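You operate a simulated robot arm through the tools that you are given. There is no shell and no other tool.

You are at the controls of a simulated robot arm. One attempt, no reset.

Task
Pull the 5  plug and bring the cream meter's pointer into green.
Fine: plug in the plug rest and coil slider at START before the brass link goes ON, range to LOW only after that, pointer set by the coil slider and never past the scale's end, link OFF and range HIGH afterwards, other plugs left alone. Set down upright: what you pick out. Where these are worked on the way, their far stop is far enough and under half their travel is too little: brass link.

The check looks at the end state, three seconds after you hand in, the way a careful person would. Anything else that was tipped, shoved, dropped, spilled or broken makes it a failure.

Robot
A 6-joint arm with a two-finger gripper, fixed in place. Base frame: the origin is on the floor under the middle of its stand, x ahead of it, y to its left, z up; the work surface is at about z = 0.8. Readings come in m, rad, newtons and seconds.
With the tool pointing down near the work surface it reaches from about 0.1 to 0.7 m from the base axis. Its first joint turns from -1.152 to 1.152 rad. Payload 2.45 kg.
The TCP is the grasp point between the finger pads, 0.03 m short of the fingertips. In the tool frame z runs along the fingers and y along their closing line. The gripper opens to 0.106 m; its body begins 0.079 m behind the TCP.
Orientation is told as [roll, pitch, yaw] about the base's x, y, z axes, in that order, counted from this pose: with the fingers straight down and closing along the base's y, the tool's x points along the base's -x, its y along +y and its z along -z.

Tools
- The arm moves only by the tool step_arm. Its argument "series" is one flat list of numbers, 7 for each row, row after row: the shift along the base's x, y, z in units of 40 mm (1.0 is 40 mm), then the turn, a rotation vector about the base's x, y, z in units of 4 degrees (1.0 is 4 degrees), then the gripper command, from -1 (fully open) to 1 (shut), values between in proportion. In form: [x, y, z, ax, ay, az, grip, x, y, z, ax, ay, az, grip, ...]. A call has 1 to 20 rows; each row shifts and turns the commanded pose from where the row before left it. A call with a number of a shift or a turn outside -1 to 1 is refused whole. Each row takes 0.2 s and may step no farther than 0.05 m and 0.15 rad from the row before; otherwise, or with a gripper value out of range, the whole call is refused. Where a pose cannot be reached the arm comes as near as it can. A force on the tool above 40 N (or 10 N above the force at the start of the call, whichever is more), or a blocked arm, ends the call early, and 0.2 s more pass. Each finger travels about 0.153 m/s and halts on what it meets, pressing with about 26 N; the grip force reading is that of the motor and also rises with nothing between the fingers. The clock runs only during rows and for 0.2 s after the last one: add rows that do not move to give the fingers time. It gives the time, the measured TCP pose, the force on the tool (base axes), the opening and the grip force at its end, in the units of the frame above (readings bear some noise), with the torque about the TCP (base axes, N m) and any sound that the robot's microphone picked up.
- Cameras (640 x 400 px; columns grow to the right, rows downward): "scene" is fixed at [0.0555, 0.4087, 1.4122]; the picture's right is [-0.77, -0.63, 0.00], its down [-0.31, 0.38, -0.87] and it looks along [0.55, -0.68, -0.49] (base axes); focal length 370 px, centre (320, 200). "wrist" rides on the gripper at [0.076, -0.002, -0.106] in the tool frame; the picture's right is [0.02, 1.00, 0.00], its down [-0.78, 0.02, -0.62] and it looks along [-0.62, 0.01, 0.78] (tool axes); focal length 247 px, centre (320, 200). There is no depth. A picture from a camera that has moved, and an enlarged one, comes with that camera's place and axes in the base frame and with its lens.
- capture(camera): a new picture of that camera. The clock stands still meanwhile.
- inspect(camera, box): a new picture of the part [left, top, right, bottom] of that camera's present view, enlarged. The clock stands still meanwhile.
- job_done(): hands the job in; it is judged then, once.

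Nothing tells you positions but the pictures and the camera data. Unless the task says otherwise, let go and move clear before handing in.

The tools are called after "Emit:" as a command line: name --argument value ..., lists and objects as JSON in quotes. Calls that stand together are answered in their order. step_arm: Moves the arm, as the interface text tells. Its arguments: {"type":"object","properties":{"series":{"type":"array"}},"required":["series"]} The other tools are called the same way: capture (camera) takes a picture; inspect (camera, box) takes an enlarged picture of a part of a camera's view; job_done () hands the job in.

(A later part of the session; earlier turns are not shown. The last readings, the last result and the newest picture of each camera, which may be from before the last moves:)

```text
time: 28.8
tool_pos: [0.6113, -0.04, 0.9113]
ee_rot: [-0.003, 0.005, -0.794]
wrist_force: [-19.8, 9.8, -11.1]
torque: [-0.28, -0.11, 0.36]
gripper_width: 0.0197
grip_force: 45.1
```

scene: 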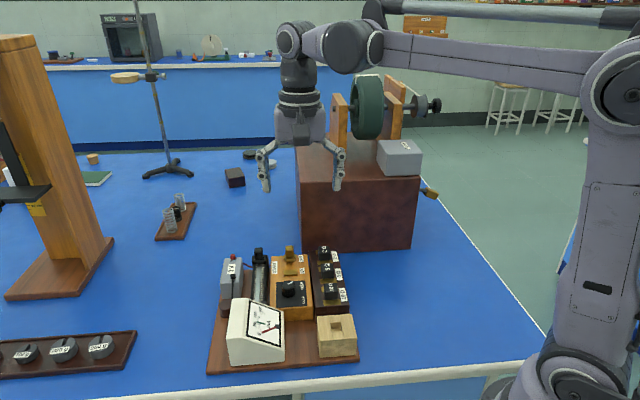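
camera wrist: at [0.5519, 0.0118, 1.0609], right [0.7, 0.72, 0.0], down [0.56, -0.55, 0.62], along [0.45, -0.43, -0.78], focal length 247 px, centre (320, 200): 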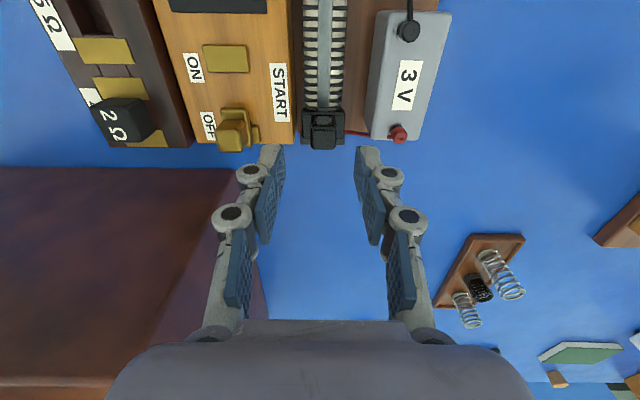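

The force climbs at once with no motion, so the cursor is already hard against the START stop. I'll undo the nudge, release, and rise clear.

Emit:
step_arm --series '[-0.035, 0.0356, 0, 0, 0, 0, 1, 0, 0, 0, 0, 0, 0, 1, 0, 0, 0, 0, 0, 0, 0.6, 0, 0, 0, 0, 0, 0, 0.2, 0, 0, 0, 0, 0, 0, 0.2, 0, 0, 0.3, 0, 0, 0, 0.2, 0, 0, 0.5, 0, 0, 0, 0.2, 0, 0, 0.5, 0, 0, 0, 0.2, 0, 0, 0, 0, 0, 0, 0.2]'

Emit:
inspect --camera "scene" --box '[210, 230, 370, 330]'

Emit:
inspect --camera "wrist" --box '[160, 60, 400, 210]'

```text
time: 30.8
tool_pos: [0.6115, -0.0386, 0.9643]
ee_rot: [0.0, 0.0, -0.792]
wrist_force: [0.6, 0.5, -0.4]
torque: [0.01, 0.0, 0.02]
gripper_width: 0.042
grip_force: 0.1
```

```text
4.00 times, centred on (290, 280) of scene
camera zoom: at [0.0555, 0.4087, 1.4122], right [-0.77, -0.63, 0.0], down [-0.31, 0.38, -0.87], along [0.55, -0.68, -0.49], focal length 1480 px, centre (440, -120)
```

zoom: 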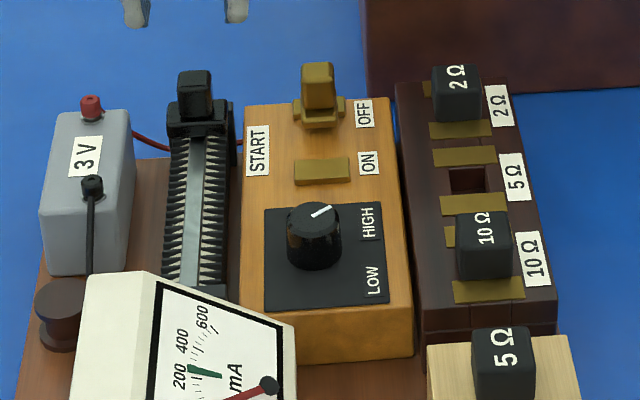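

```text
2.67 times, centred on (280, 135) of wrist
camera zoom: at [0.5548, 0.0121, 1.0701], right [0.7, 0.72, 0.0], down [0.56, -0.55, 0.62], along [0.45, -0.43, -0.78], focal length 659 px, centre (427, 373)
```

zoom: 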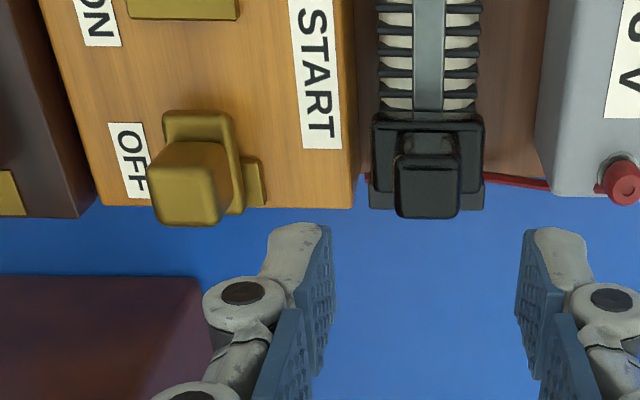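

The slider is confirmed at START and everything else is unchanged. Next I'll hover over the brass link knob, near (0.558, -0.092), to align for gripping.

Emit:
step_arm --series '[-0.433, -0.43, 0, 0, 0, 0, 0.2, -0.433, -0.43, 0, 0, 0, 0, 0.2, -0.434, -0.43, 0, 0, 0, 0, 0.2, 0, 0, 0, 0, 0, 0, 0.2, 0, 0, 0, 0, 0, 0, 0.2]'

Emit:
inspect --camera "wrist" --box '[240, 70, 400, 170]'

Emit:
inspect --camera "scene" --box '[240, 216, 336, 276]'

```text
time: 32.0
tool_pos: [0.5578, -0.0918, 0.9635]
ee_rot: [0.0, -0.001, -0.792]
wrist_force: [0.5, 0.2, 0.0]
torque: [0.01, 0.02, -0.04]
gripper_width: 0.0423
grip_force: 0.0
```

```text
4.00 times, centred on (320, 120) of wrist
camera zoom: at [0.502, -0.0392, 1.0695], right [0.7, 0.72, 0.0], down [0.56, -0.55, 0.62], along [0.45, -0.43, -0.78], focal length 988 px, centre (320, 520)
```

zoom: 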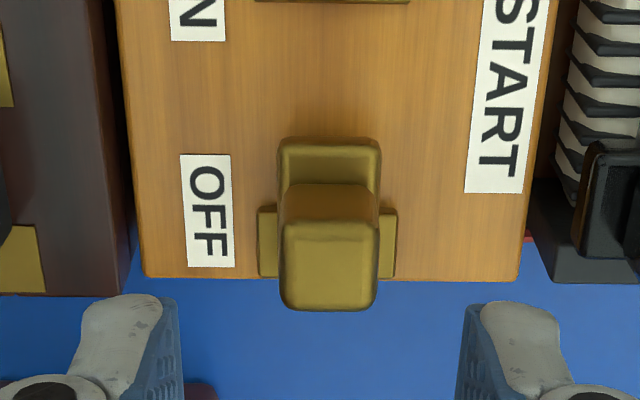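

```text
6.67 times, centred on (288, 246) of scene
camera zoom: at [0.0555, 0.4087, 1.4122], right [-0.77, -0.63, 0.0], down [-0.31, 0.38, -0.87], along [0.55, -0.68, -0.49], focal length 2466 px, centre (533, -107)
```

zoom: 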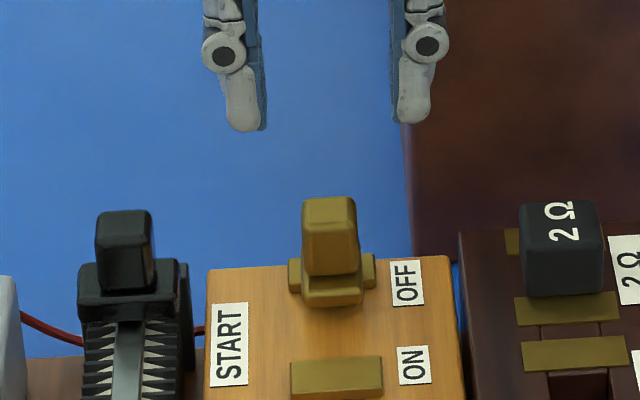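

The link's knob is about 19 mm wide with its top near 0.89, and its base plate is near 0.870. It lies about 5 mm further along e1 and 1.5 mm along e2 from the tool; I'll correct, descend and check before closing.

Emit:
step_arm --series '[0.114, -0.063, 0, 0, 0, 0, 0.2, 0, 0, -0.4, 0, 0, 0, 0.2, 0, 0, -0.4, 0, 0, 0, 0.2, 0, 0, -0.35, 0, 0, 0, 0.2, 0, 0, -0.2, 0, 0, 0, 0.2, 0, 0, 0, 0, 0, 0, 0.2]'

Emit:
inspect --camera "wrist" --box '[240, 110, 400, 210]'

Emit:
inspect --camera "scene" --box '[240, 226, 336, 286]'

```text
time: 33.4
tool_pos: [0.5634, -0.093, 0.9091]
ee_rot: [0.0, 0.0, -0.791]
wrist_force: [-0.1, -0.1, 0.2]
torque: [0.02, 0.01, -0.02]
gripper_width: 0.0425
grip_force: 0.1
```

```text
4.00 times, centred on (320, 160) of wrist
camera zoom: at [0.5076, -0.0413, 1.0158], right [0.7, 0.72, 0.0], down [0.56, -0.55, 0.62], along [0.45, -0.43, -0.78], focal length 988 px, centre (320, 360)
```

zoom: 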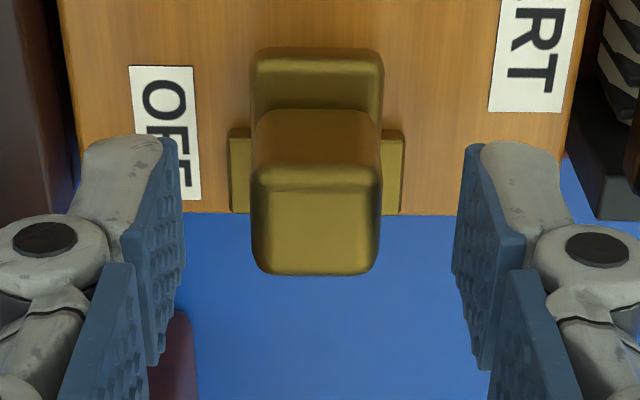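

```text
6.67 times, centred on (288, 256) of scene
camera zoom: at [0.0555, 0.4087, 1.4122], right [-0.77, -0.63, 0.0], down [-0.31, 0.38, -0.87], along [0.55, -0.68, -0.49], focal length 2466 px, centre (533, -173)
```

zoom: 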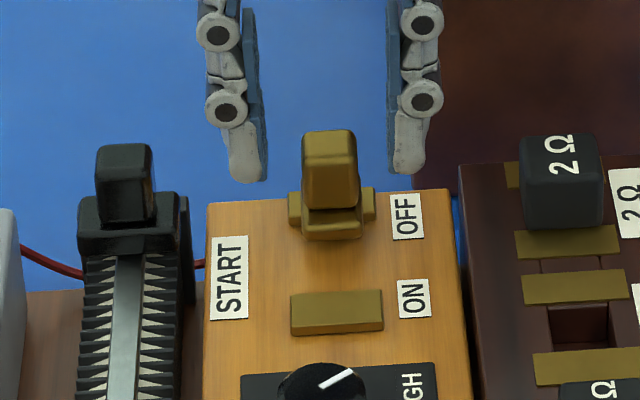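

The fingers straddle the link knob. I'll close on it.

Emit:
step_arm --series '[-0.0125, -0.0123, 0, 0, 0, 0, 0.5, 0, 0, 0, 0, 0, 0, 0.7, 0, 0, 0, 0, 0, 0, 1, 0, 0, 0, 0, 0, 0, 1]'

Emit:
inspect --camera "scene" --box '[240, 226, 336, 286]'

```text
time: 34.4
tool_pos: [0.5631, -0.0946, 0.9097]
ee_rot: [0.0, 0.0, -0.792]
wrist_force: [0.1, -0.1, -1.9]
torque: [-0.05, -0.1, 0.61]
gripper_width: 0.0195
grip_force: 45.0
```

```text
6.67 times, centred on (288, 256) of scene
camera zoom: at [0.0555, 0.4087, 1.4122], right [-0.77, -0.63, 0.0], down [-0.31, 0.38, -0.87], along [0.55, -0.68, -0.49], focal length 2466 px, centre (533, -173)
```

zoom: 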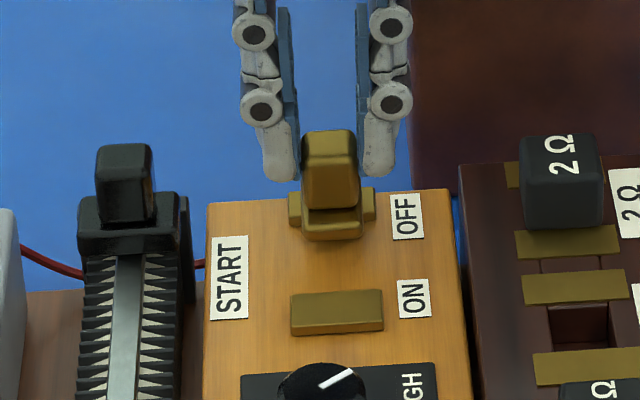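

I hold the link at 19.5 mm. I'll try a first 3 mm drag towards ON (-e1) and read the force.

Emit:
step_arm --series '[-0.026, 0.0265, 0, 0, 0, 0, 1, -0.026, 0.0265, 0, 0, 0, 0, 1]'

Emit:
inspect --camera "scene" --box '[240, 226, 336, 286]'

```text
time: 35.0
tool_pos: [0.5619, -0.0916, 0.9093]
ee_rot: [0.0, -0.001, -0.794]
wrist_force: [0.4, -2.1, 11.3]
torque: [0.11, 0.14, 0.56]
gripper_width: 0.0195
grip_force: 44.7
```

```text
6.67 times, centred on (288, 256) of scene
camera zoom: at [0.0553, 0.4087, 1.4122], right [-0.77, -0.63, 0.0], down [-0.31, 0.38, -0.87], along [0.55, -0.68, -0.49], focal length 2466 px, centre (533, -173)
```

zoom: 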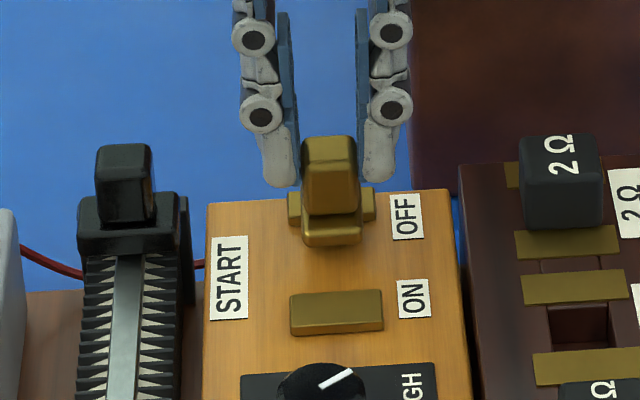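

The link slides along the block towards ON. I'll keep dragging in small steps and watch the vertical force.

Emit:
step_arm --series '[-0.035, 0.0355, 0, 0, 0, 0, 1, -0.035, 0.0355, 0, 0, 0, 0, 1, -0.035, 0.0355, 0, 0, 0, 0, 1, 0, 0, 0, 0, 0, 0, 1]'

Emit:
inspect --camera "scene" --box '[240, 226, 336, 286]'

```text
time: 36.0
tool_pos: [0.5572, -0.0866, 0.909]
ee_rot: [0.002, -0.002, -0.792]
wrist_force: [0.9, -0.9, 10.9]
torque: [-0.02, -0.06, 0.35]
gripper_width: 0.0197
grip_force: 44.6
```

```text
6.67 times, centred on (288, 256) of scene
camera zoom: at [0.0553, 0.4088, 1.4122], right [-0.77, -0.63, 0.0], down [-0.31, 0.38, -0.87], along [0.55, -0.68, -0.49], focal length 2466 px, centre (533, -173)
```

zoom: 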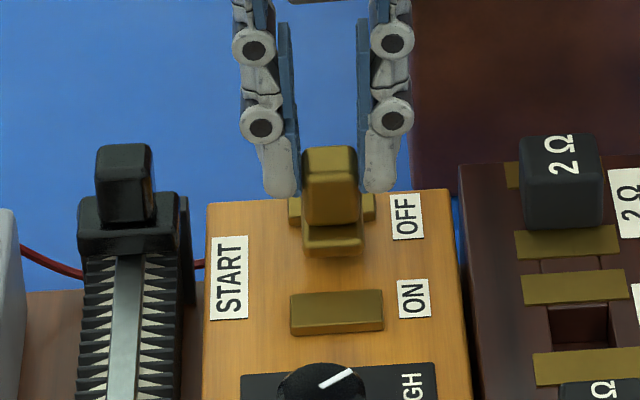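

It slides freely. I'll continue most of the remaining travel towards ON.

Emit:
step_arm --series '[-0.07, 0.0713, 0.01, 0, 0, 0, 1, -0.07, 0.0713, 0, 0, 0, 0, 1, -0.07, 0.0713, 0, 0, 0, 0, 1, -0.07, 0.0713, 0, 0, 0, 0, 1, -0.07, 0.0713, 0, 0, 0, 0, 1, -0.07, 0.0713, 0, 0, 0, 0, 1, 0, 0, 0, 0, 0, 0, 1]'

Emit:
inspect --camera "scene" --box '[210, 226, 338, 346]'

```text
time: 37.6
tool_pos: [0.5417, -0.0709, 0.9098]
ee_rot: [0.001, -0.008, -0.795]
wrist_force: [17.2, -18.3, -15.2]
torque: [-0.5, -0.36, 0.56]
gripper_width: 0.0197
grip_force: 45.0
```

```text
3.33 times, centred on (274, 286) of scene
camera zoom: at [0.0562, 0.4082, 1.4123], right [-0.77, -0.63, 0.0], down [-0.31, 0.38, -0.87], along [0.55, -0.68, -0.49], focal length 1233 px, centre (473, -87)
```

zoom: 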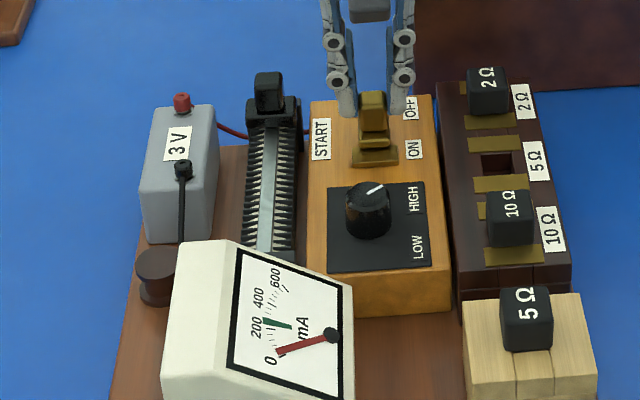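

The force rose to about 25 N, so the link met its stop after about 32 mm, its nose on the ON pad. I'll ease off a little and look closely at the link and the meter.

Emit:
step_arm --series '[0.025, -0.0255, 0, 0, 0, 0, 1, 0, 0, 0, 0, 0, 0, 1]'

Emit:
inspect --camera "scene" --box '[260, 240, 324, 290]'

Emit:
inspect --camera "scene" --box '[230, 295, 294, 345]'

```text
time: 38.2
tool_pos: [0.5417, -0.0726, 0.9097]
ee_rot: [-0.002, -0.005, -0.791]
wrist_force: [7.2, -14.5, -7.4]
torque: [-1.07, -0.96, 0.47]
gripper_width: 0.0196
grip_force: 44.6
```

```text
8.00 times, centred on (292, 265) of scene
camera zoom: at [0.0558, 0.4084, 1.4123], right [-0.77, -0.63, 0.0], down [-0.31, 0.38, -0.87], along [0.55, -0.68, -0.49], focal length 2960 px, centre (544, -320)
```

zoom: 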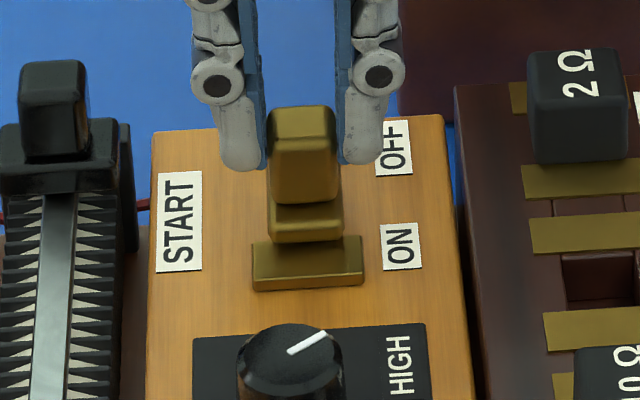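

```text
8.00 times, centred on (262, 320) of scene
camera zoom: at [0.0558, 0.4084, 1.4123], right [-0.77, -0.63, 0.0], down [-0.31, 0.38, -0.87], along [0.55, -0.68, -0.49], focal length 2960 px, centre (784, -760)
```

zoom: 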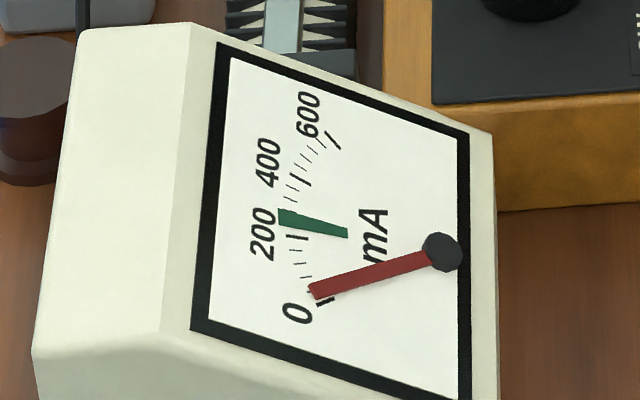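

The link is against its ON stop and the pointer has lifted slightly off zero, so current flows on HIGH. I'll relieve the remaining push, release the link and rise.

Emit:
step_arm --series '[0.018, -0.018, 0, 0, 0, 0, 1, 0, 0, 0, 0, 0, 0, 1, 0, 0, 0, 0, 0, 0, 0.6, 0, 0, 0, 0, 0, 0, 0.2, 0, 0, 0, 0, 0, 0, 0.2, 0, 0, 0.3, 0, 0, 0, 0.2, 0, 0, 0.5, 0, 0, 0, 0.2, 0, 0, 0.6, 0, 0, 0, 0.2, 0, 0, 0, 0, 0, 0, 0.2]'

Emit:
inspect --camera "scene" --box '[260, 240, 324, 290]'

Emit:
inspect --camera "scene" --box '[230, 295, 294, 345]'

Emit:
capture --camera "wrist"

```text
time: 40.2
tool_pos: [0.5414, -0.0717, 0.9661]
ee_rot: [0.001, 0.001, -0.792]
wrist_force: [-0.1, 0.0, -0.3]
torque: [0.0, -0.02, 0.03]
gripper_width: 0.0426
grip_force: 0.0
```

```text
8.00 times, centred on (292, 265) of scene
camera zoom: at [0.0555, 0.4087, 1.4122], right [-0.77, -0.63, 0.0], down [-0.31, 0.38, -0.87], along [0.55, -0.68, -0.49], focal length 2960 px, centre (544, -320)
```

zoom: 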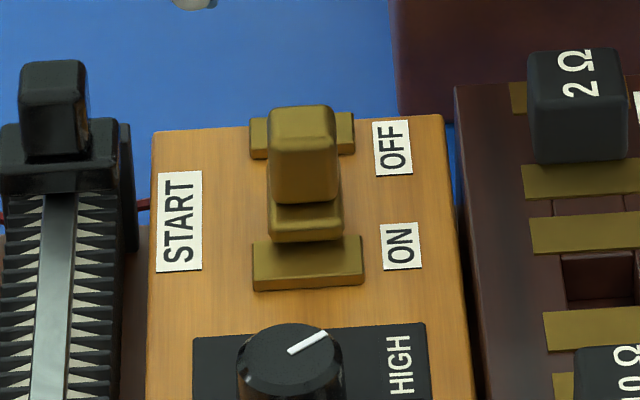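

```text
8.00 times, centred on (262, 320) of scene
camera zoom: at [0.0555, 0.4087, 1.4122], right [-0.77, -0.63, 0.0], down [-0.31, 0.38, -0.87], along [0.55, -0.68, -0.49], focal length 2960 px, centre (784, -760)
```

zoom: 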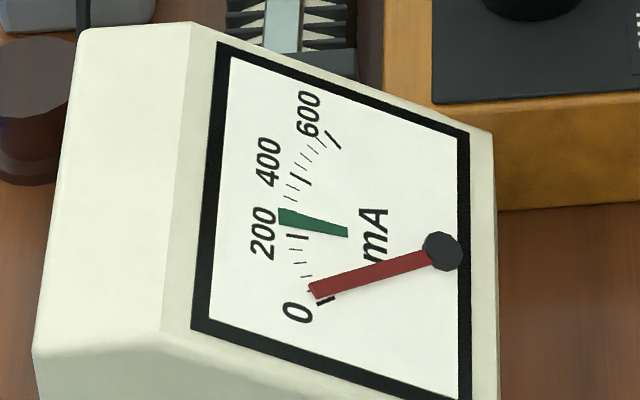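

```text
taken
camera wrist: at [0.485, -0.02, 1.0726], right [0.7, 0.72, 0.0], down [0.56, -0.55, 0.62], along [0.45, -0.43, -0.78], focal length 247 px, centre (320, 200)
```

wrist: 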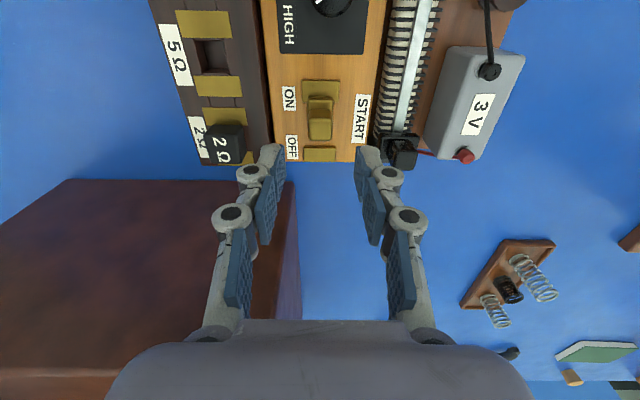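

The link stays at ON. Now the range knob, near (0.484, -0.010) with its top near 0.875; I'll hover over it and measure its centre.

Emit:
step_arm --series '[-0.363, 0.3825, 0, 0, 0, 0, 0.2, -0.363, 0.3825, 0, 0, 0, 0, 0.2, -0.363, 0.3825, 0, 0, 0, 0, 0.2, -0.363, 0.3825, -0.26, 0, 0, 0, 0.2, 0, 0, 0, 0, 0, 0, 0.2, 0, 0, 0, 0, 0, 0, 0.2]'

Emit:
inspect --camera "wrist" --box '[240, 60, 400, 160]'

Emit:
capture --camera "wrist"

Emit:
inspect --camera "scene" --box '[230, 240, 326, 330]'

```text
time: 41.6
tool_pos: [0.484, -0.0115, 0.9553]
ee_rot: [-0.001, 0.001, -0.794]
wrist_force: [0.5, -0.3, 1.0]
torque: [0.02, -0.05, 0.0]
gripper_width: 0.0424
grip_force: 0.0
```

```text
4.00 times, centred on (320, 110) of wrist
camera zoom: at [0.4281, 0.0403, 1.0613], right [0.7, 0.72, 0.0], down [0.56, -0.55, 0.62], along [0.45, -0.43, -0.78], focal length 988 px, centre (320, 560)
```

zoom: 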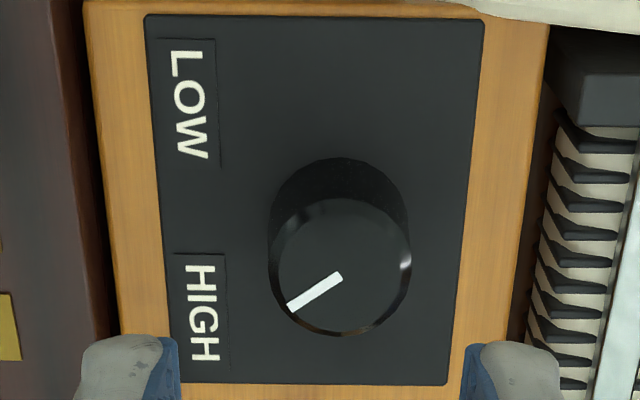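

```text
taken
camera wrist: at [0.4281, 0.0403, 1.0613], right [0.7, 0.72, 0.0], down [0.56, -0.55, 0.62], along [0.45, -0.43, -0.78], focal length 247 px, centre (320, 200)
```

wrist: 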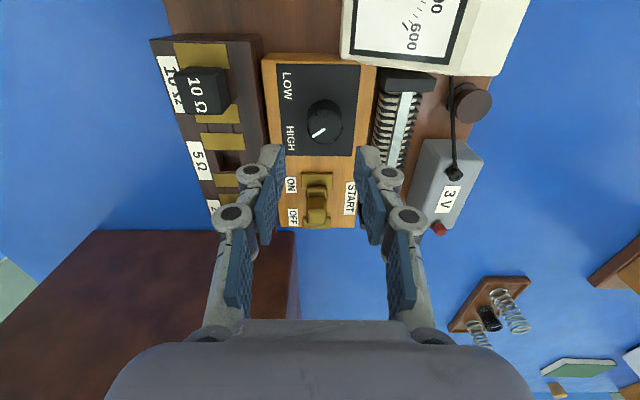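

```text
4.44 times, centred on (278, 285) of scene
camera zoom: at [0.0555, 0.4087, 1.4122], right [-0.77, -0.63, 0.0], down [-0.31, 0.38, -0.87], along [0.55, -0.68, -0.49], focal length 1644 px, centre (507, -178)
```

zoom: 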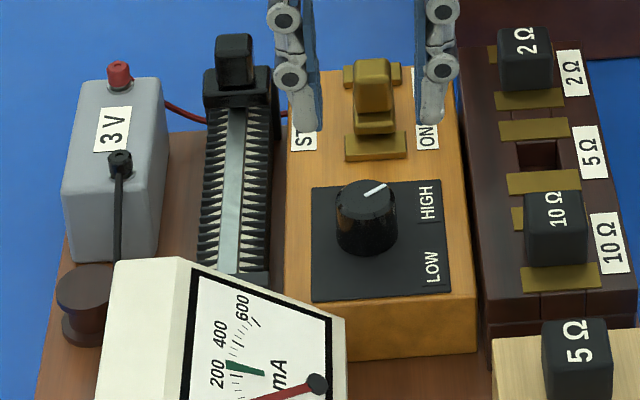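

The knob centre is 3.4 mm further along e2, and its pointer line sits about 33° from the middle on the HIGH side. I'll correct, pre-turn the wrist by +35° so the roughly 70° clockwise turn to LOW stays in a comfortable range, and come down around the knob.

Emit:
step_arm --series '[0.05, 0.07, 0, 0, 0, 0.5, 0.15, 0, 0, 0, 0, 0, 1, 0.15, 0, 0, 0, 0, 0, 1, 0.15, 0, 0, 0, 0, 0, 1, 0.15, 0, 0, 0, 0, 0, 1, 0.15, 0, 0, 0, 0, 0, 1, 0.15, 0, 0, 0, 0, 0, 1, 0.15, 0, 0, 0, 0, 0, 1, 0.15, 0, 0, 0, 0, 0, 1, 0.15, 0, 0, 0, 0, 0, 0.25, 0.15, 0, 0, 0, 0, 0, 0, 0.15, 0, 0, 0, 0, 0, 0, 0.15]'

Emit:
capture --camera "wrist"

Emit:
inspect --camera "wrist" --box '[240, 60, 400, 160]'

Emit:
inspect --camera "scene" --box '[230, 240, 326, 330]'

```text
time: 44.2
tool_pos: [0.4855, -0.0071, 0.9557]
ee_rot: [-0.001, 0.0, -0.181]
wrist_force: [-0.3, 0.3, 0.0]
torque: [-0.01, 0.0, -0.01]
gripper_width: 0.0452
grip_force: 0.0
```

```text
taken
camera wrist: at [0.4087, 0.0033, 1.0613], right [0.16, 0.99, 0.0], down [0.77, -0.13, 0.62], along [0.61, -0.1, -0.78], focal length 247 px, centre (320, 200)
```

wrist: 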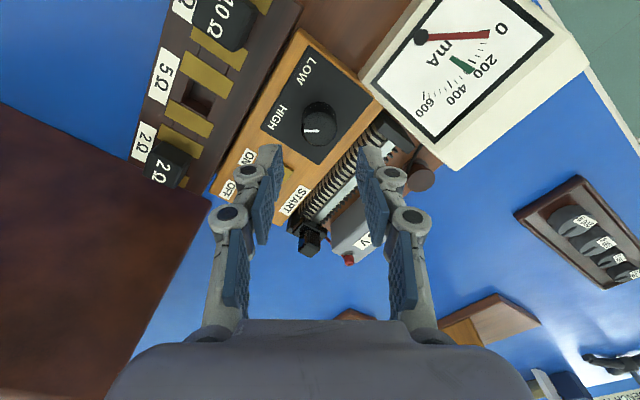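

```text
4.00 times, centred on (320, 110) of wrist
camera zoom: at [0.4087, 0.0033, 1.0613], right [0.16, 0.99, 0.0], down [0.77, -0.13, 0.62], along [0.61, -0.1, -0.78], focal length 988 px, centre (320, 560)
```

zoom: 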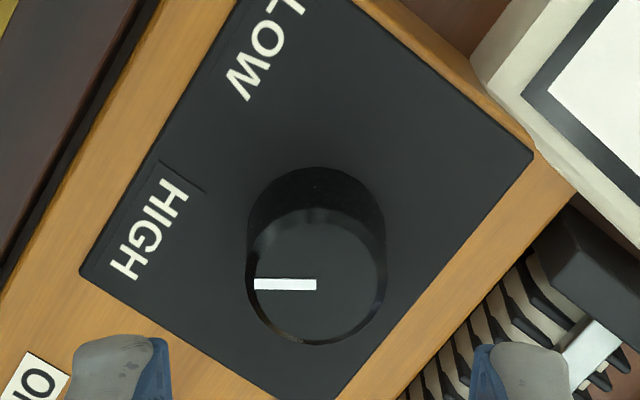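

```text
4.44 times, centred on (278, 285) of scene
camera zoom: at [0.0555, 0.4087, 1.4122], right [-0.77, -0.63, 0.0], down [-0.31, 0.38, -0.87], along [0.55, -0.68, -0.49], focal length 1644 px, centre (507, -178)
```

zoom: 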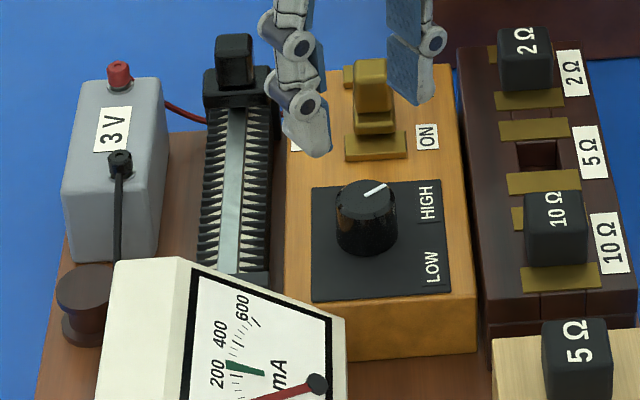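

The knob is within about 1.5 mm of the tool axis; I'll trim that and descend with the tips about 8 mm above the panel.

Emit:
step_arm --series '[0.0175, -0.025, -0.3, 0, 0, 0, 0.15, 0, 0, -0.4, 0, 0, 0, 0.15, 0, 0, -0.4, 0, 0, 0, 0.15, 0, 0, -0.3, 0, 0, 0, 0.15, 0, 0, -0.2, 0, 0, 0, 0.15, 0, 0, 0, 0, 0, 0, 0.15]'

Emit:
inspect --camera "wrist" --box '[240, 110, 400, 210]'

Emit:
inspect --camera "scene" --box '[230, 240, 326, 330]'

```text
time: 45.6
tool_pos: [0.4872, -0.0086, 0.8911]
ee_rot: [0.0, 0.0, -0.182]
wrist_force: [0.2, 0.3, 0.6]
torque: [0.04, 0.0, -0.02]
gripper_width: 0.0449
grip_force: 0.0
```

```text
4.00 times, centred on (320, 160) of wrist
camera zoom: at [0.4097, 0.0022, 0.9974], right [0.16, 0.99, 0.0], down [0.77, -0.13, 0.62], along [0.61, -0.1, -0.78], focal length 988 px, centre (320, 360)
```

zoom: 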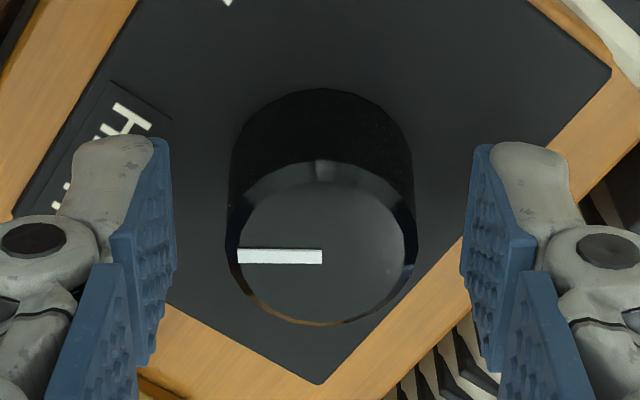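

```text
4.44 times, centred on (278, 285) of scene
camera zoom: at [0.0555, 0.4087, 1.4122], right [-0.77, -0.63, 0.0], down [-0.31, 0.38, -0.87], along [0.55, -0.68, -0.49], focal length 1644 px, centre (507, -178)
```

zoom: 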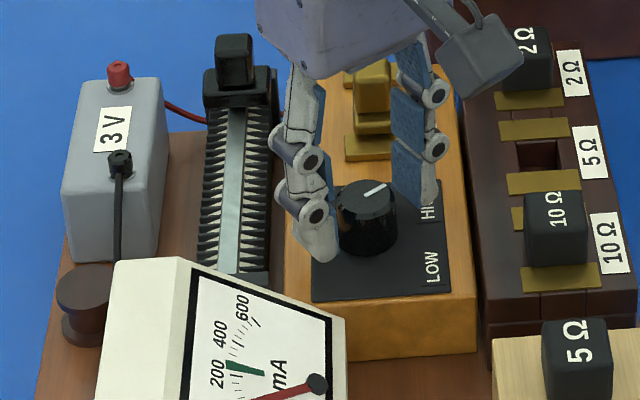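

The knob is centred between the fingers. I'll close on it, then start turning clockwise and watch the pointer.

Emit:
step_arm --series '[0, 0, 0, 0, 0, 0, 0.4, 0, 0, 0, 0, 0, 0, 0.6, 0, 0, 0, 0, 0, 0, 1, 0, 0, 0, 0, 0, 0, 1]'

Emit:
step_arm --series '[0, 0, 0, 0, 0, -0.5, 1, 0, 0, 0, 0, 0, -0.75, 1, 0, 0, 0, 0, 0, -0.75, 1, 0, 0, 0, 0, 0, -0.75, 1, 0, 0, 0, 0, 0, 0, 1]'

Emit:
inspect --camera "scene" --box '[230, 260, 326, 350]'

Emit:
inspect --camera "wrist" --box '[240, 110, 400, 210]'

```text
time: 46.6
tool_pos: [0.4872, -0.0086, 0.8915]
ee_rot: [0.001, 0.0, -0.182]
wrist_force: [1.7, 1.8, -2.6]
torque: [0.06, -0.05, -0.01]
gripper_width: 0.0291
grip_force: 44.5
```

```text
time: 47.8
tool_pos: [0.4863, -0.0081, 0.8914]
ee_rot: [0.003, -0.001, -0.372]
wrist_force: [2.2, 6.6, 18.4]
torque: [0.19, 0.21, -0.01]
gripper_width: 0.0293
grip_force: 45.2
```

```text
4.44 times, centred on (278, 305) of scene
camera zoom: at [0.0552, 0.4089, 1.4121], right [-0.77, -0.63, 0.0], down [-0.31, 0.38, -0.87], along [0.55, -0.68, -0.49], focal length 1644 px, centre (507, -267)
```

zoom: 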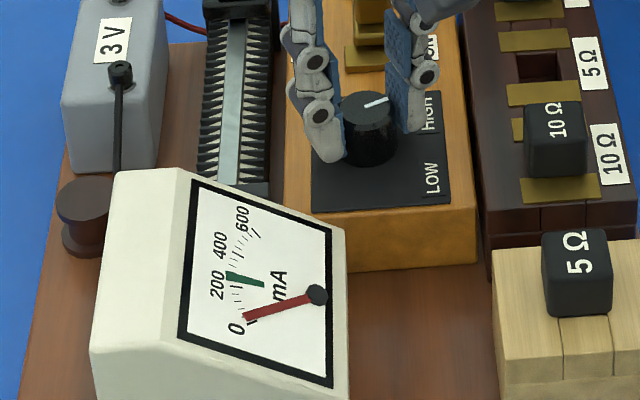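

```text
4.00 times, centred on (320, 160) of wrist
camera zoom: at [0.4134, 0.0165, 0.9975], right [0.35, 0.94, 0.0], down [0.73, -0.27, 0.62], along [0.58, -0.21, -0.78], focal length 988 px, centre (320, 360)
```

zoom: 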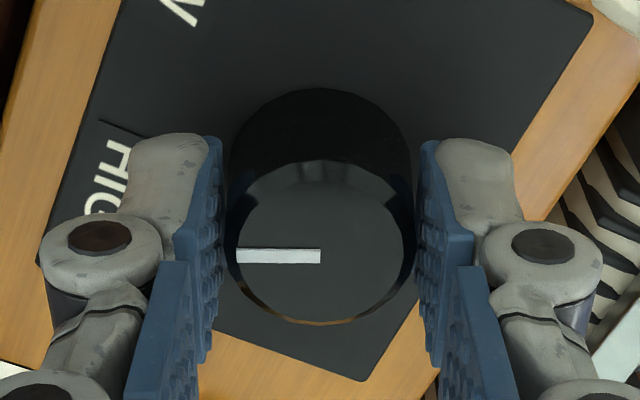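

The knob turns with the fingers and the pointer still sits low. I'll continue clockwise.

Emit:
step_arm --series '[0, 0, 0.012, 0, 0, -0.75, 1, 0, 0, 0, 0, 0, -0.75, 1, 0, 0, 0, 0, 0, -0.75, 1, 0, 0, 0, 0, 0, -0.75, 1, 0, 0, 0, 0, 0, -0.75, 1, 0, 0, 0, 0, 0, -0.75, 1, 0, 0, 0, 0, 0, -0.75, 1, 0, 0, 0, 0, 0, -0.75, 1, 0, 0, 0, 0, 0, 0, 1]'

Emit:
inspect --camera "scene" --box '[230, 260, 326, 350]'

Emit:
inspect --camera "wrist" --box '[240, 110, 400, 210]'

```text
time: 49.8
tool_pos: [0.4864, -0.0084, 0.8914]
ee_rot: [-0.001, 0.0, -0.792]
wrist_force: [3.3, 11.4, -15.2]
torque: [0.12, -0.32, -0.03]
gripper_width: 0.0293
grip_force: 44.8
```

```text
4.44 times, centred on (278, 305) of scene
camera zoom: at [0.0558, 0.409, 1.412], right [-0.77, -0.63, 0.0], down [-0.31, 0.38, -0.87], along [0.55, -0.68, -0.49], focal length 1644 px, centre (507, -267)
```

zoom: 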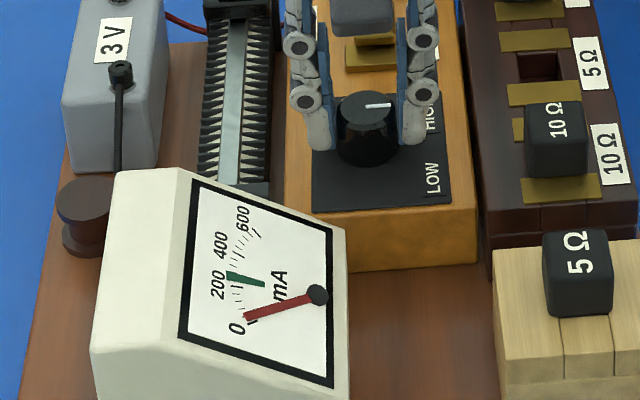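

```text
4.00 times, centred on (320, 160) of wrist
camera zoom: at [0.4304, 0.0435, 0.9975], right [0.7, 0.72, 0.0], down [0.56, -0.55, 0.62], along [0.45, -0.43, -0.78], focal length 988 px, centre (320, 360)
```

zoom: 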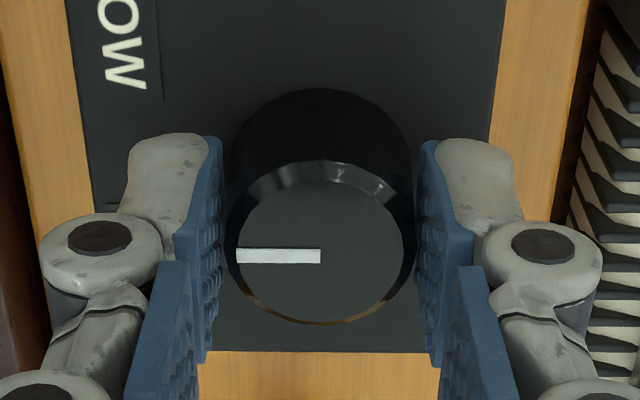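

The knob is at mid-turn and the pointer hasn't changed. I'll keep turning towards LOW.

Emit:
step_arm --series '[0, 0, -0.006, 0, 0, -0.75, 1, 0, 0, 0, 0, 0, -0.75, 1, 0, 0, 0, 0, 0, -0.75, 1, 0, 0, 0, 0, 0, -0.75, 1, 0, 0, 0, 0, 0, -0.75, 1, 0, 0, 0, 0, 0, -0.75, 1, 0, 0, 0, 0, 0, -0.75, 1, 0, 0, 0, 0, 0, 0, 1]'

Emit:
inspect --camera "scene" --box '[230, 260, 326, 350]'

Emit:
inspect --camera "wrist" --box '[240, 110, 400, 210]'

```text
time: 51.6
tool_pos: [0.4866, -0.0082, 0.8893]
ee_rot: [-0.001, 0.0, -1.161]
wrist_force: [0.3, 13.1, -30.0]
torque: [0.03, -0.14, 0.0]
gripper_width: 0.0293
grip_force: 45.4
```

```text
4.44 times, centred on (278, 305) of scene
camera zoom: at [0.0559, 0.4091, 1.412], right [-0.77, -0.63, 0.0], down [-0.31, 0.38, -0.87], along [0.55, -0.68, -0.49], focal length 1644 px, centre (507, -267)
```

zoom: 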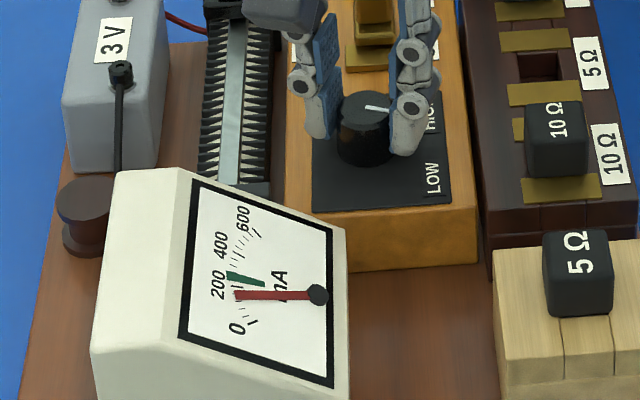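

```text
4.00 times, centred on (320, 160) of wrist
camera zoom: at [0.4533, 0.0595, 0.9977], right [0.91, 0.42, 0.0], down [0.33, -0.71, 0.62], along [0.26, -0.56, -0.78], focal length 988 px, centre (320, 360)
```

zoom: 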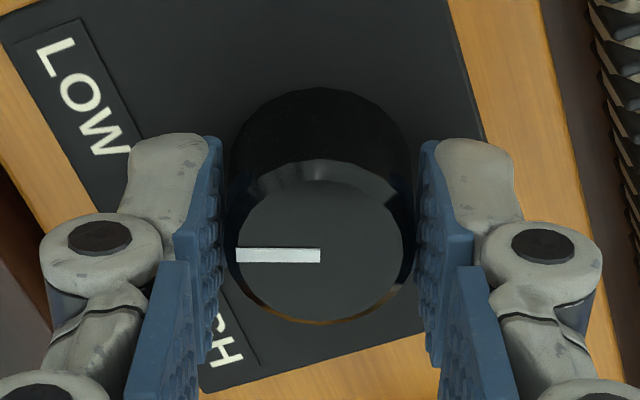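

The pointer jumped to about 170, so LOW has engaged. I'll finish the turn to the LOW stop in small steps, relieving the vertical load.

Emit:
step_arm --series '[0, 0, -0.012, 0, 0, 0, 1, 0, 0, 0, 0, 0, -0.5, 1, 0, 0, 0, 0, 0, -0.5, 1, 0, 0, 0, 0, 0, 0, 1]'

Emit:
step_arm --series '[0, 0, 0, 0, 0, -0.5, 1, 0, 0, 0, 0, 0, -0.5, 1, 0, 0, 0, 0, 0, 0, 1]'

Emit:
inspect --camera "wrist" --box '[240, 110, 400, 210]'

Emit:
inspect --camera "scene" --box '[230, 260, 326, 350]'

```text
time: 52.6
tool_pos: [0.4864, -0.0086, 0.8921]
ee_rot: [0.0, 0.0, -1.228]
wrist_force: [2.2, 10.6, -28.4]
torque: [0.67, 0.06, 0.01]
gripper_width: 0.0291
grip_force: 45.0
```

```text
time: 53.4
tool_pos: [0.4851, -0.009, 0.8907]
ee_rot: [0.003, -0.002, -1.301]
wrist_force: [6.1, 10.7, -17.0]
torque: [0.46, -0.11, 0.01]
gripper_width: 0.0294
grip_force: 44.7
```

```text
4.00 times, centred on (320, 160) of wrist
camera zoom: at [0.4629, 0.0632, 0.9977], right [0.96, 0.29, 0.0], down [0.23, -0.75, 0.62], along [0.18, -0.59, -0.78], focal length 988 px, centre (320, 360)
```

zoom: 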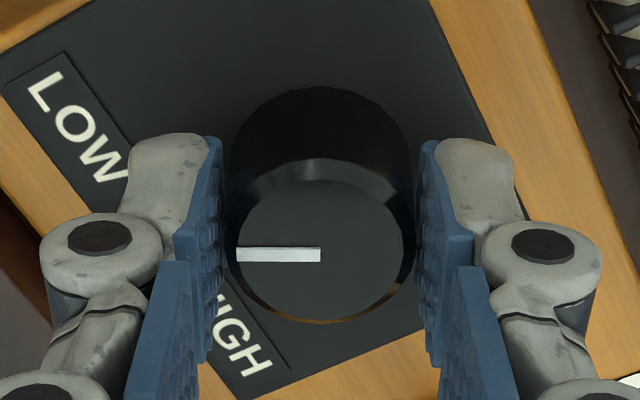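

```text
4.44 times, centred on (278, 305) of scene
camera zoom: at [0.0559, 0.409, 1.4121], right [-0.77, -0.63, 0.0], down [-0.31, 0.38, -0.87], along [0.55, -0.68, -0.49], focal length 1644 px, centre (507, -267)
```

zoom: 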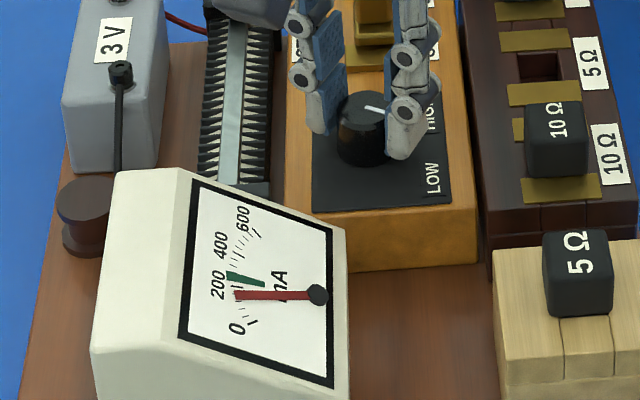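

It's turned 64° so far with no stop felt. I'll add about 6° to mirror the starting angle.

Emit:
step_arm --series '[0, 0, -0.005, 0, 0, -0.5, 1, 0, 0, 0, 0, 0, -0.5, 1, 0, 0, 0, 0, 0, 0, 1]'

Emit:
step_arm --series '[0, 0, 0, 0, 0, -0.5, 1, 0, 0, 0, 0, 0, 0, 1]'

Emit:
inspect --camera "wrist" --box '[240, 110, 400, 210]'

```text
time: 54.2
tool_pos: [0.4867, -0.0099, 0.8905]
ee_rot: [0.001, 0.0, -1.368]
wrist_force: [5.4, 12.3, 24.5]
torque: [0.04, -0.14, 0.0]
gripper_width: 0.0293
grip_force: 44.8
```

```text
time: 54.8
tool_pos: [0.4866, -0.009, 0.8904]
ee_rot: [0.002, -0.002, -1.405]
wrist_force: [6.1, 9.0, 31.2]
torque: [0.35, -0.16, -0.02]
gripper_width: 0.0293
grip_force: 45.5
```

```text
4.00 times, centred on (320, 160) of wrist
camera zoom: at [0.4708, 0.065, 0.9968], right [0.98, 0.19, 0.0], down [0.15, -0.77, 0.62], along [0.12, -0.61, -0.78], focal length 988 px, centre (320, 360)
```

zoom: 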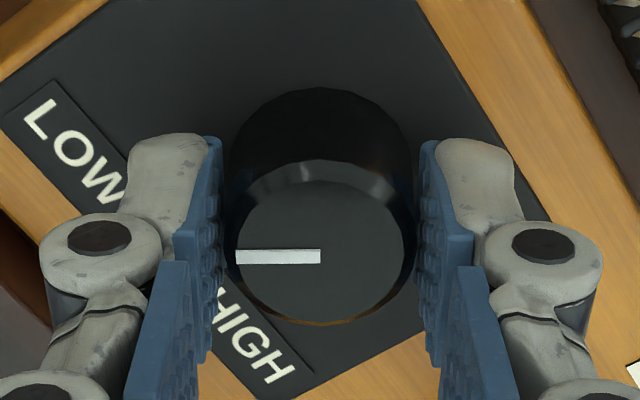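

The knob is now turned 70°, mirroring HIGH, with LOW engaged electrically. I'll release it and rise straight up.

Emit:
step_arm --series '[0, 0, 0.008, 0, 0, 0, 1, 0, 0, 0, 0, 0, 0, 0.6, 0, 0, 0, 0, 0, 0, 0.15, 0, 0, 0, 0, 0, 0, 0.15, 0, 0, 0.4, 0, 0, 0, 0.15, 0, 0, 0.6, 0, 0, 0, 0.15, 0, 0, 0.8, 0, 0, 0, 0.15, 0, 0, 0, 0, 0, 0, 0.15]'

Emit:
inspect --camera "scene" --box '[210, 240, 370, 350]'

Emit:
inspect --camera "scene" --box '[230, 295, 294, 345]'

Emit:
capture --camera "wrist"

```text
time: 56.6
tool_pos: [0.4873, -0.0114, 0.9628]
ee_rot: [-0.001, 0.0, -1.405]
wrist_force: [-0.6, 0.6, 0.7]
torque: [0.01, 0.01, -0.03]
gripper_width: 0.0452
grip_force: 0.0
```

```text
3.64 times, centred on (290, 295) of scene
camera zoom: at [0.0555, 0.4087, 1.4122], right [-0.77, -0.63, 0.0], down [-0.31, 0.38, -0.87], along [0.55, -0.68, -0.49], focal length 1345 px, centre (429, -146)
```

zoom: 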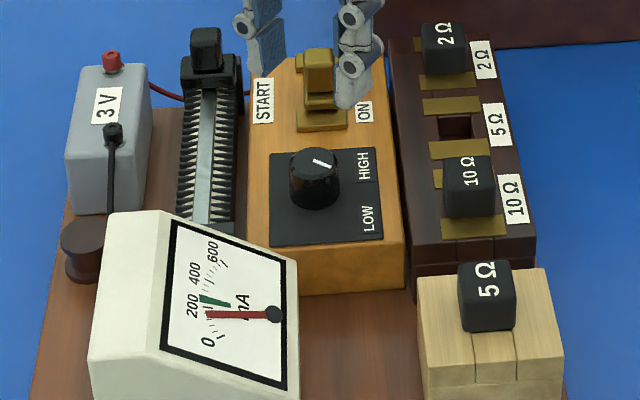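

```text
8.00 times, centred on (262, 320) of scene
camera zoom: at [0.0555, 0.4087, 1.4122], right [-0.77, -0.63, 0.0], down [-0.31, 0.38, -0.87], along [0.55, -0.68, -0.49], focal length 2960 px, centre (784, -760)
```

zoom: 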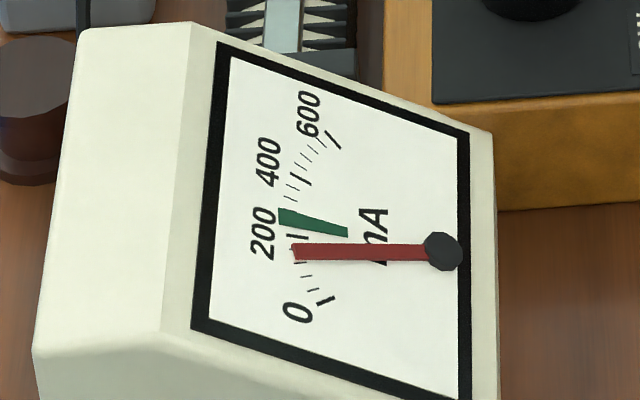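

```text
taken
camera wrist: at [0.4714, 0.0639, 1.0692], right [0.98, 0.19, 0.0], down [0.15, -0.77, 0.62], along [0.12, -0.61, -0.78], focal length 247 px, centre (320, 200)
```

wrist: 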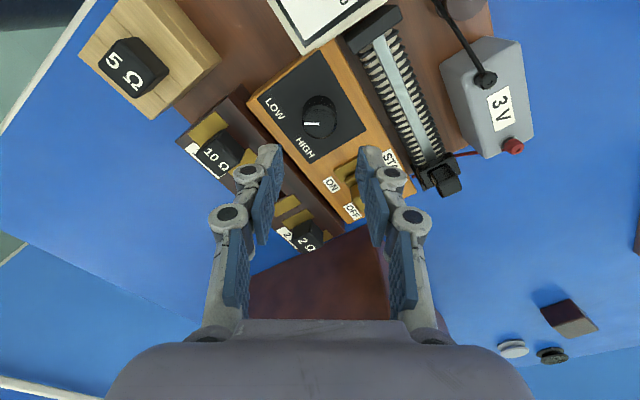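

The knob now points to LOW, the pointer stands at about 170, and the green band starts just above 200. I'll return to the slider knob with the tool realigned to the board.

Emit:
step_arm --series '[0.345, -0.085, 0, 0, 0, 0.972, 0.2, 0.345, -0.085, 0, 0, 0, 0.972, 0.2, 0.345, -0.085, 0, 0, 0, 0.972, 0.2, 0.345, -0.085, 0, 0, 0, 0.972, 0.2, 0.345, -0.085, 0, 0, 0, 0.972, 0.2, 0.345, -0.085, 0, 0, 0, 0.972, 0.2, 0.345, -0.085, 0, 0, 0, 0.972, 0.2, 0.345, -0.085, 0, 0, 0, 0.972, 0.2, 0.345, -0.0825, 0, 0, 0, 1, 0.2, 0, 0, 0, 0, 0, 0, 0.2, 0, 0, 0, 0, 0, 0, 0.2]'

Emit:
inspect --camera "wrist" --box '[240, 70, 400, 170]'

Emit:
inspect --camera "scene" --box '[230, 295, 294, 345]'

```text
time: 59.0
tool_pos: [0.6112, -0.0383, 0.964]
ee_rot: [0.001, -0.001, -0.791]
wrist_force: [-0.4, -0.2, 0.3]
torque: [-0.01, 0.05, 0.0]
gripper_width: 0.0424
grip_force: 0.2
```

```text
4.00 times, centred on (320, 120) of wrist
camera zoom: at [0.555, 0.0133, 1.07], right [0.7, 0.72, 0.0], down [0.56, -0.54, 0.62], along [0.45, -0.43, -0.78], focal length 988 px, centre (320, 520)
```

zoom: 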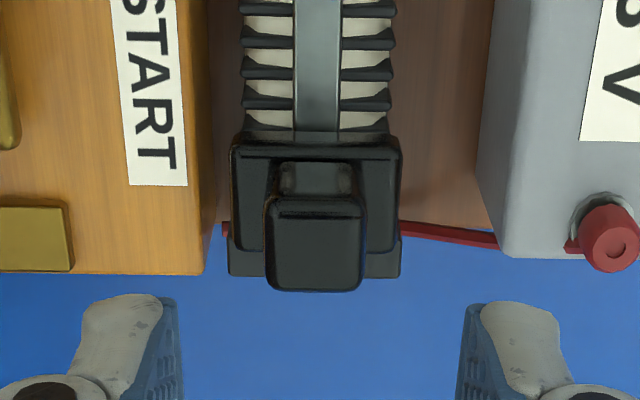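

```text
8.00 times, centred on (262, 320) of scene
camera zoom: at [0.0555, 0.4087, 1.4122], right [-0.77, -0.63, 0.0], down [-0.31, 0.38, -0.87], along [0.55, -0.68, -0.49], focal length 2960 px, centre (784, -760)
```

zoom: 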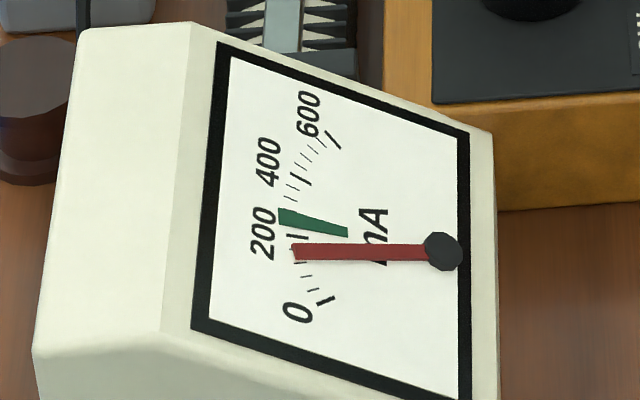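

The slider knob is 1.3 mm off in e2, so I'll trim that, descend and grip.

Emit:
step_arm --series '[-0.023, -0.0225, -0.3, 0, 0, 0, 0.2, 0, 0, -0.4, 0, 0, 0, 0.2, 0, 0, -0.4, 0, 0, 0, 0.2, 0, 0, -0.23, 0, 0, 0, 0.2, 0, 0, 0, 0, 0, 0, 0.2, 0, 0, 0, 0, 0, 0, 0.5, 0, 0, 0, 0, 0, 0, 0.7, 0, 0, 0, 0, 0, 0, 1, 0, 0, 0, 0, 0, 0, 1]'

Emit:
inspect --camera "wrist" --box '[240, 110, 400, 210]'

Emit:
inspect --camera "scene" --box '[230, 295, 294, 345]'

```text
time: 61.0
tool_pos: [0.611, -0.0395, 0.9099]
ee_rot: [0.002, -0.002, -0.788]
wrist_force: [6.9, 3.4, -2.6]
torque: [-0.09, -0.36, 0.36]
gripper_width: 0.0194
grip_force: 44.4
```

```text
4.00 times, centred on (320, 160) of wrist
camera zoom: at [0.554, 0.0126, 1.0162], right [0.69, 0.72, 0.0], down [0.56, -0.54, 0.62], along [0.45, -0.43, -0.78], focal length 988 px, centre (320, 360)
```

zoom: 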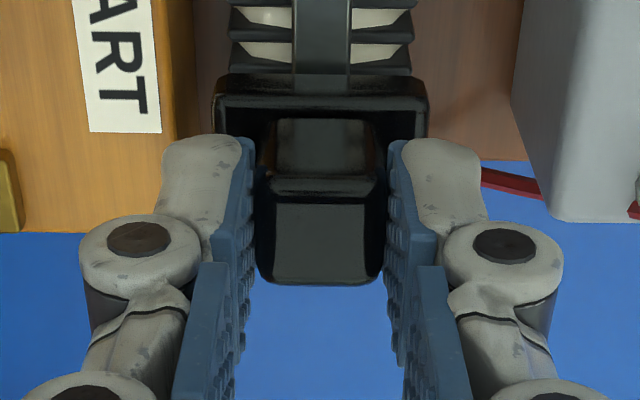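

```text
8.00 times, centred on (262, 320) of scene
camera zoom: at [0.0557, 0.4088, 1.4121], right [-0.77, -0.63, 0.0], down [-0.31, 0.38, -0.87], along [0.55, -0.68, -0.49], focal length 2960 px, centre (784, -760)
```

zoom: 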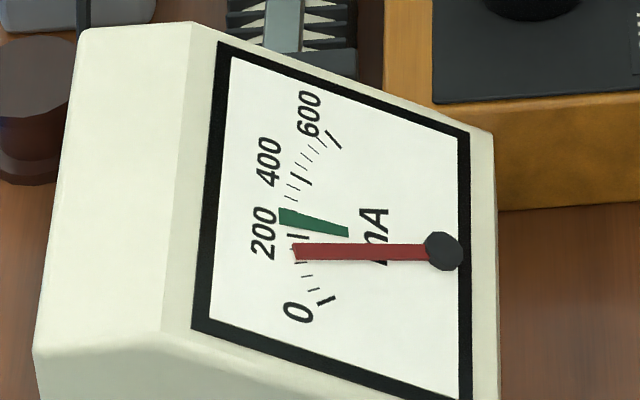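

I've got the cursor knob. I'll move it about 6 mm off START along -e1 and read the meter.

Emit:
step_arm --series '[-0.035, 0.0355, 0, 0, 0, 0, 1, -0.035, 0.0355, 0, 0, 0, 0, 1, -0.035, 0.0355, 0, 0, 0, 0, 1, 0, 0, 0, 0, 0, 0, 1, 0, 0, 0, 0, 0, 0, 1]'

Emit:
inspect --camera "scene" --box '[230, 295, 294, 345]'

Emit:
inspect --camera "scene" --box '[216, 226, 312, 306]'

```text
time: 62.2
tool_pos: [0.6063, -0.0353, 0.9099]
ee_rot: [0.003, -0.001, -0.788]
wrist_force: [13.2, 13.8, -2.8]
torque: [0.26, -0.43, 0.23]
gripper_width: 0.0198
grip_force: 44.5
```

```text
8.00 times, centred on (262, 320) of scene
camera zoom: at [0.0558, 0.4091, 1.412], right [-0.77, -0.63, 0.0], down [-0.31, 0.38, -0.87], along [0.55, -0.68, -0.49], focal length 2960 px, centre (784, -760)
```

zoom: 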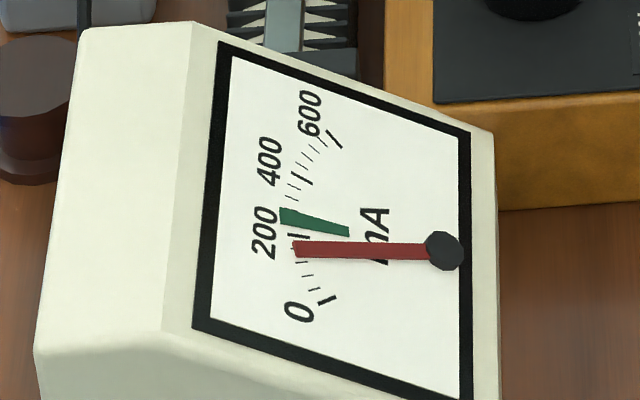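

```text
5.00 times, centred on (264, 266) of scene
camera zoom: at [0.0558, 0.4091, 1.412], right [-0.77, -0.63, 0.0], down [-0.31, 0.38, -0.87], along [0.55, -0.68, -0.49], focal length 1850 px, centre (600, -130)
```

zoom: 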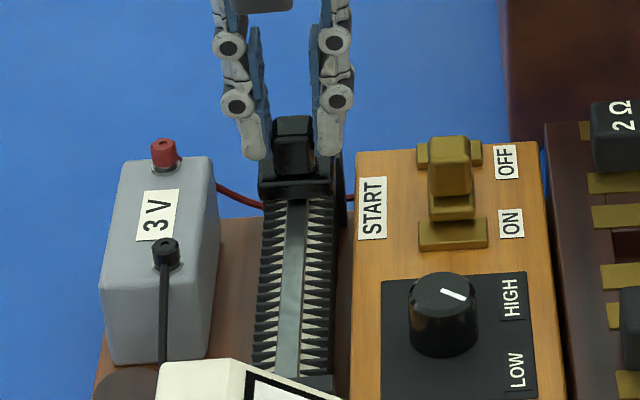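

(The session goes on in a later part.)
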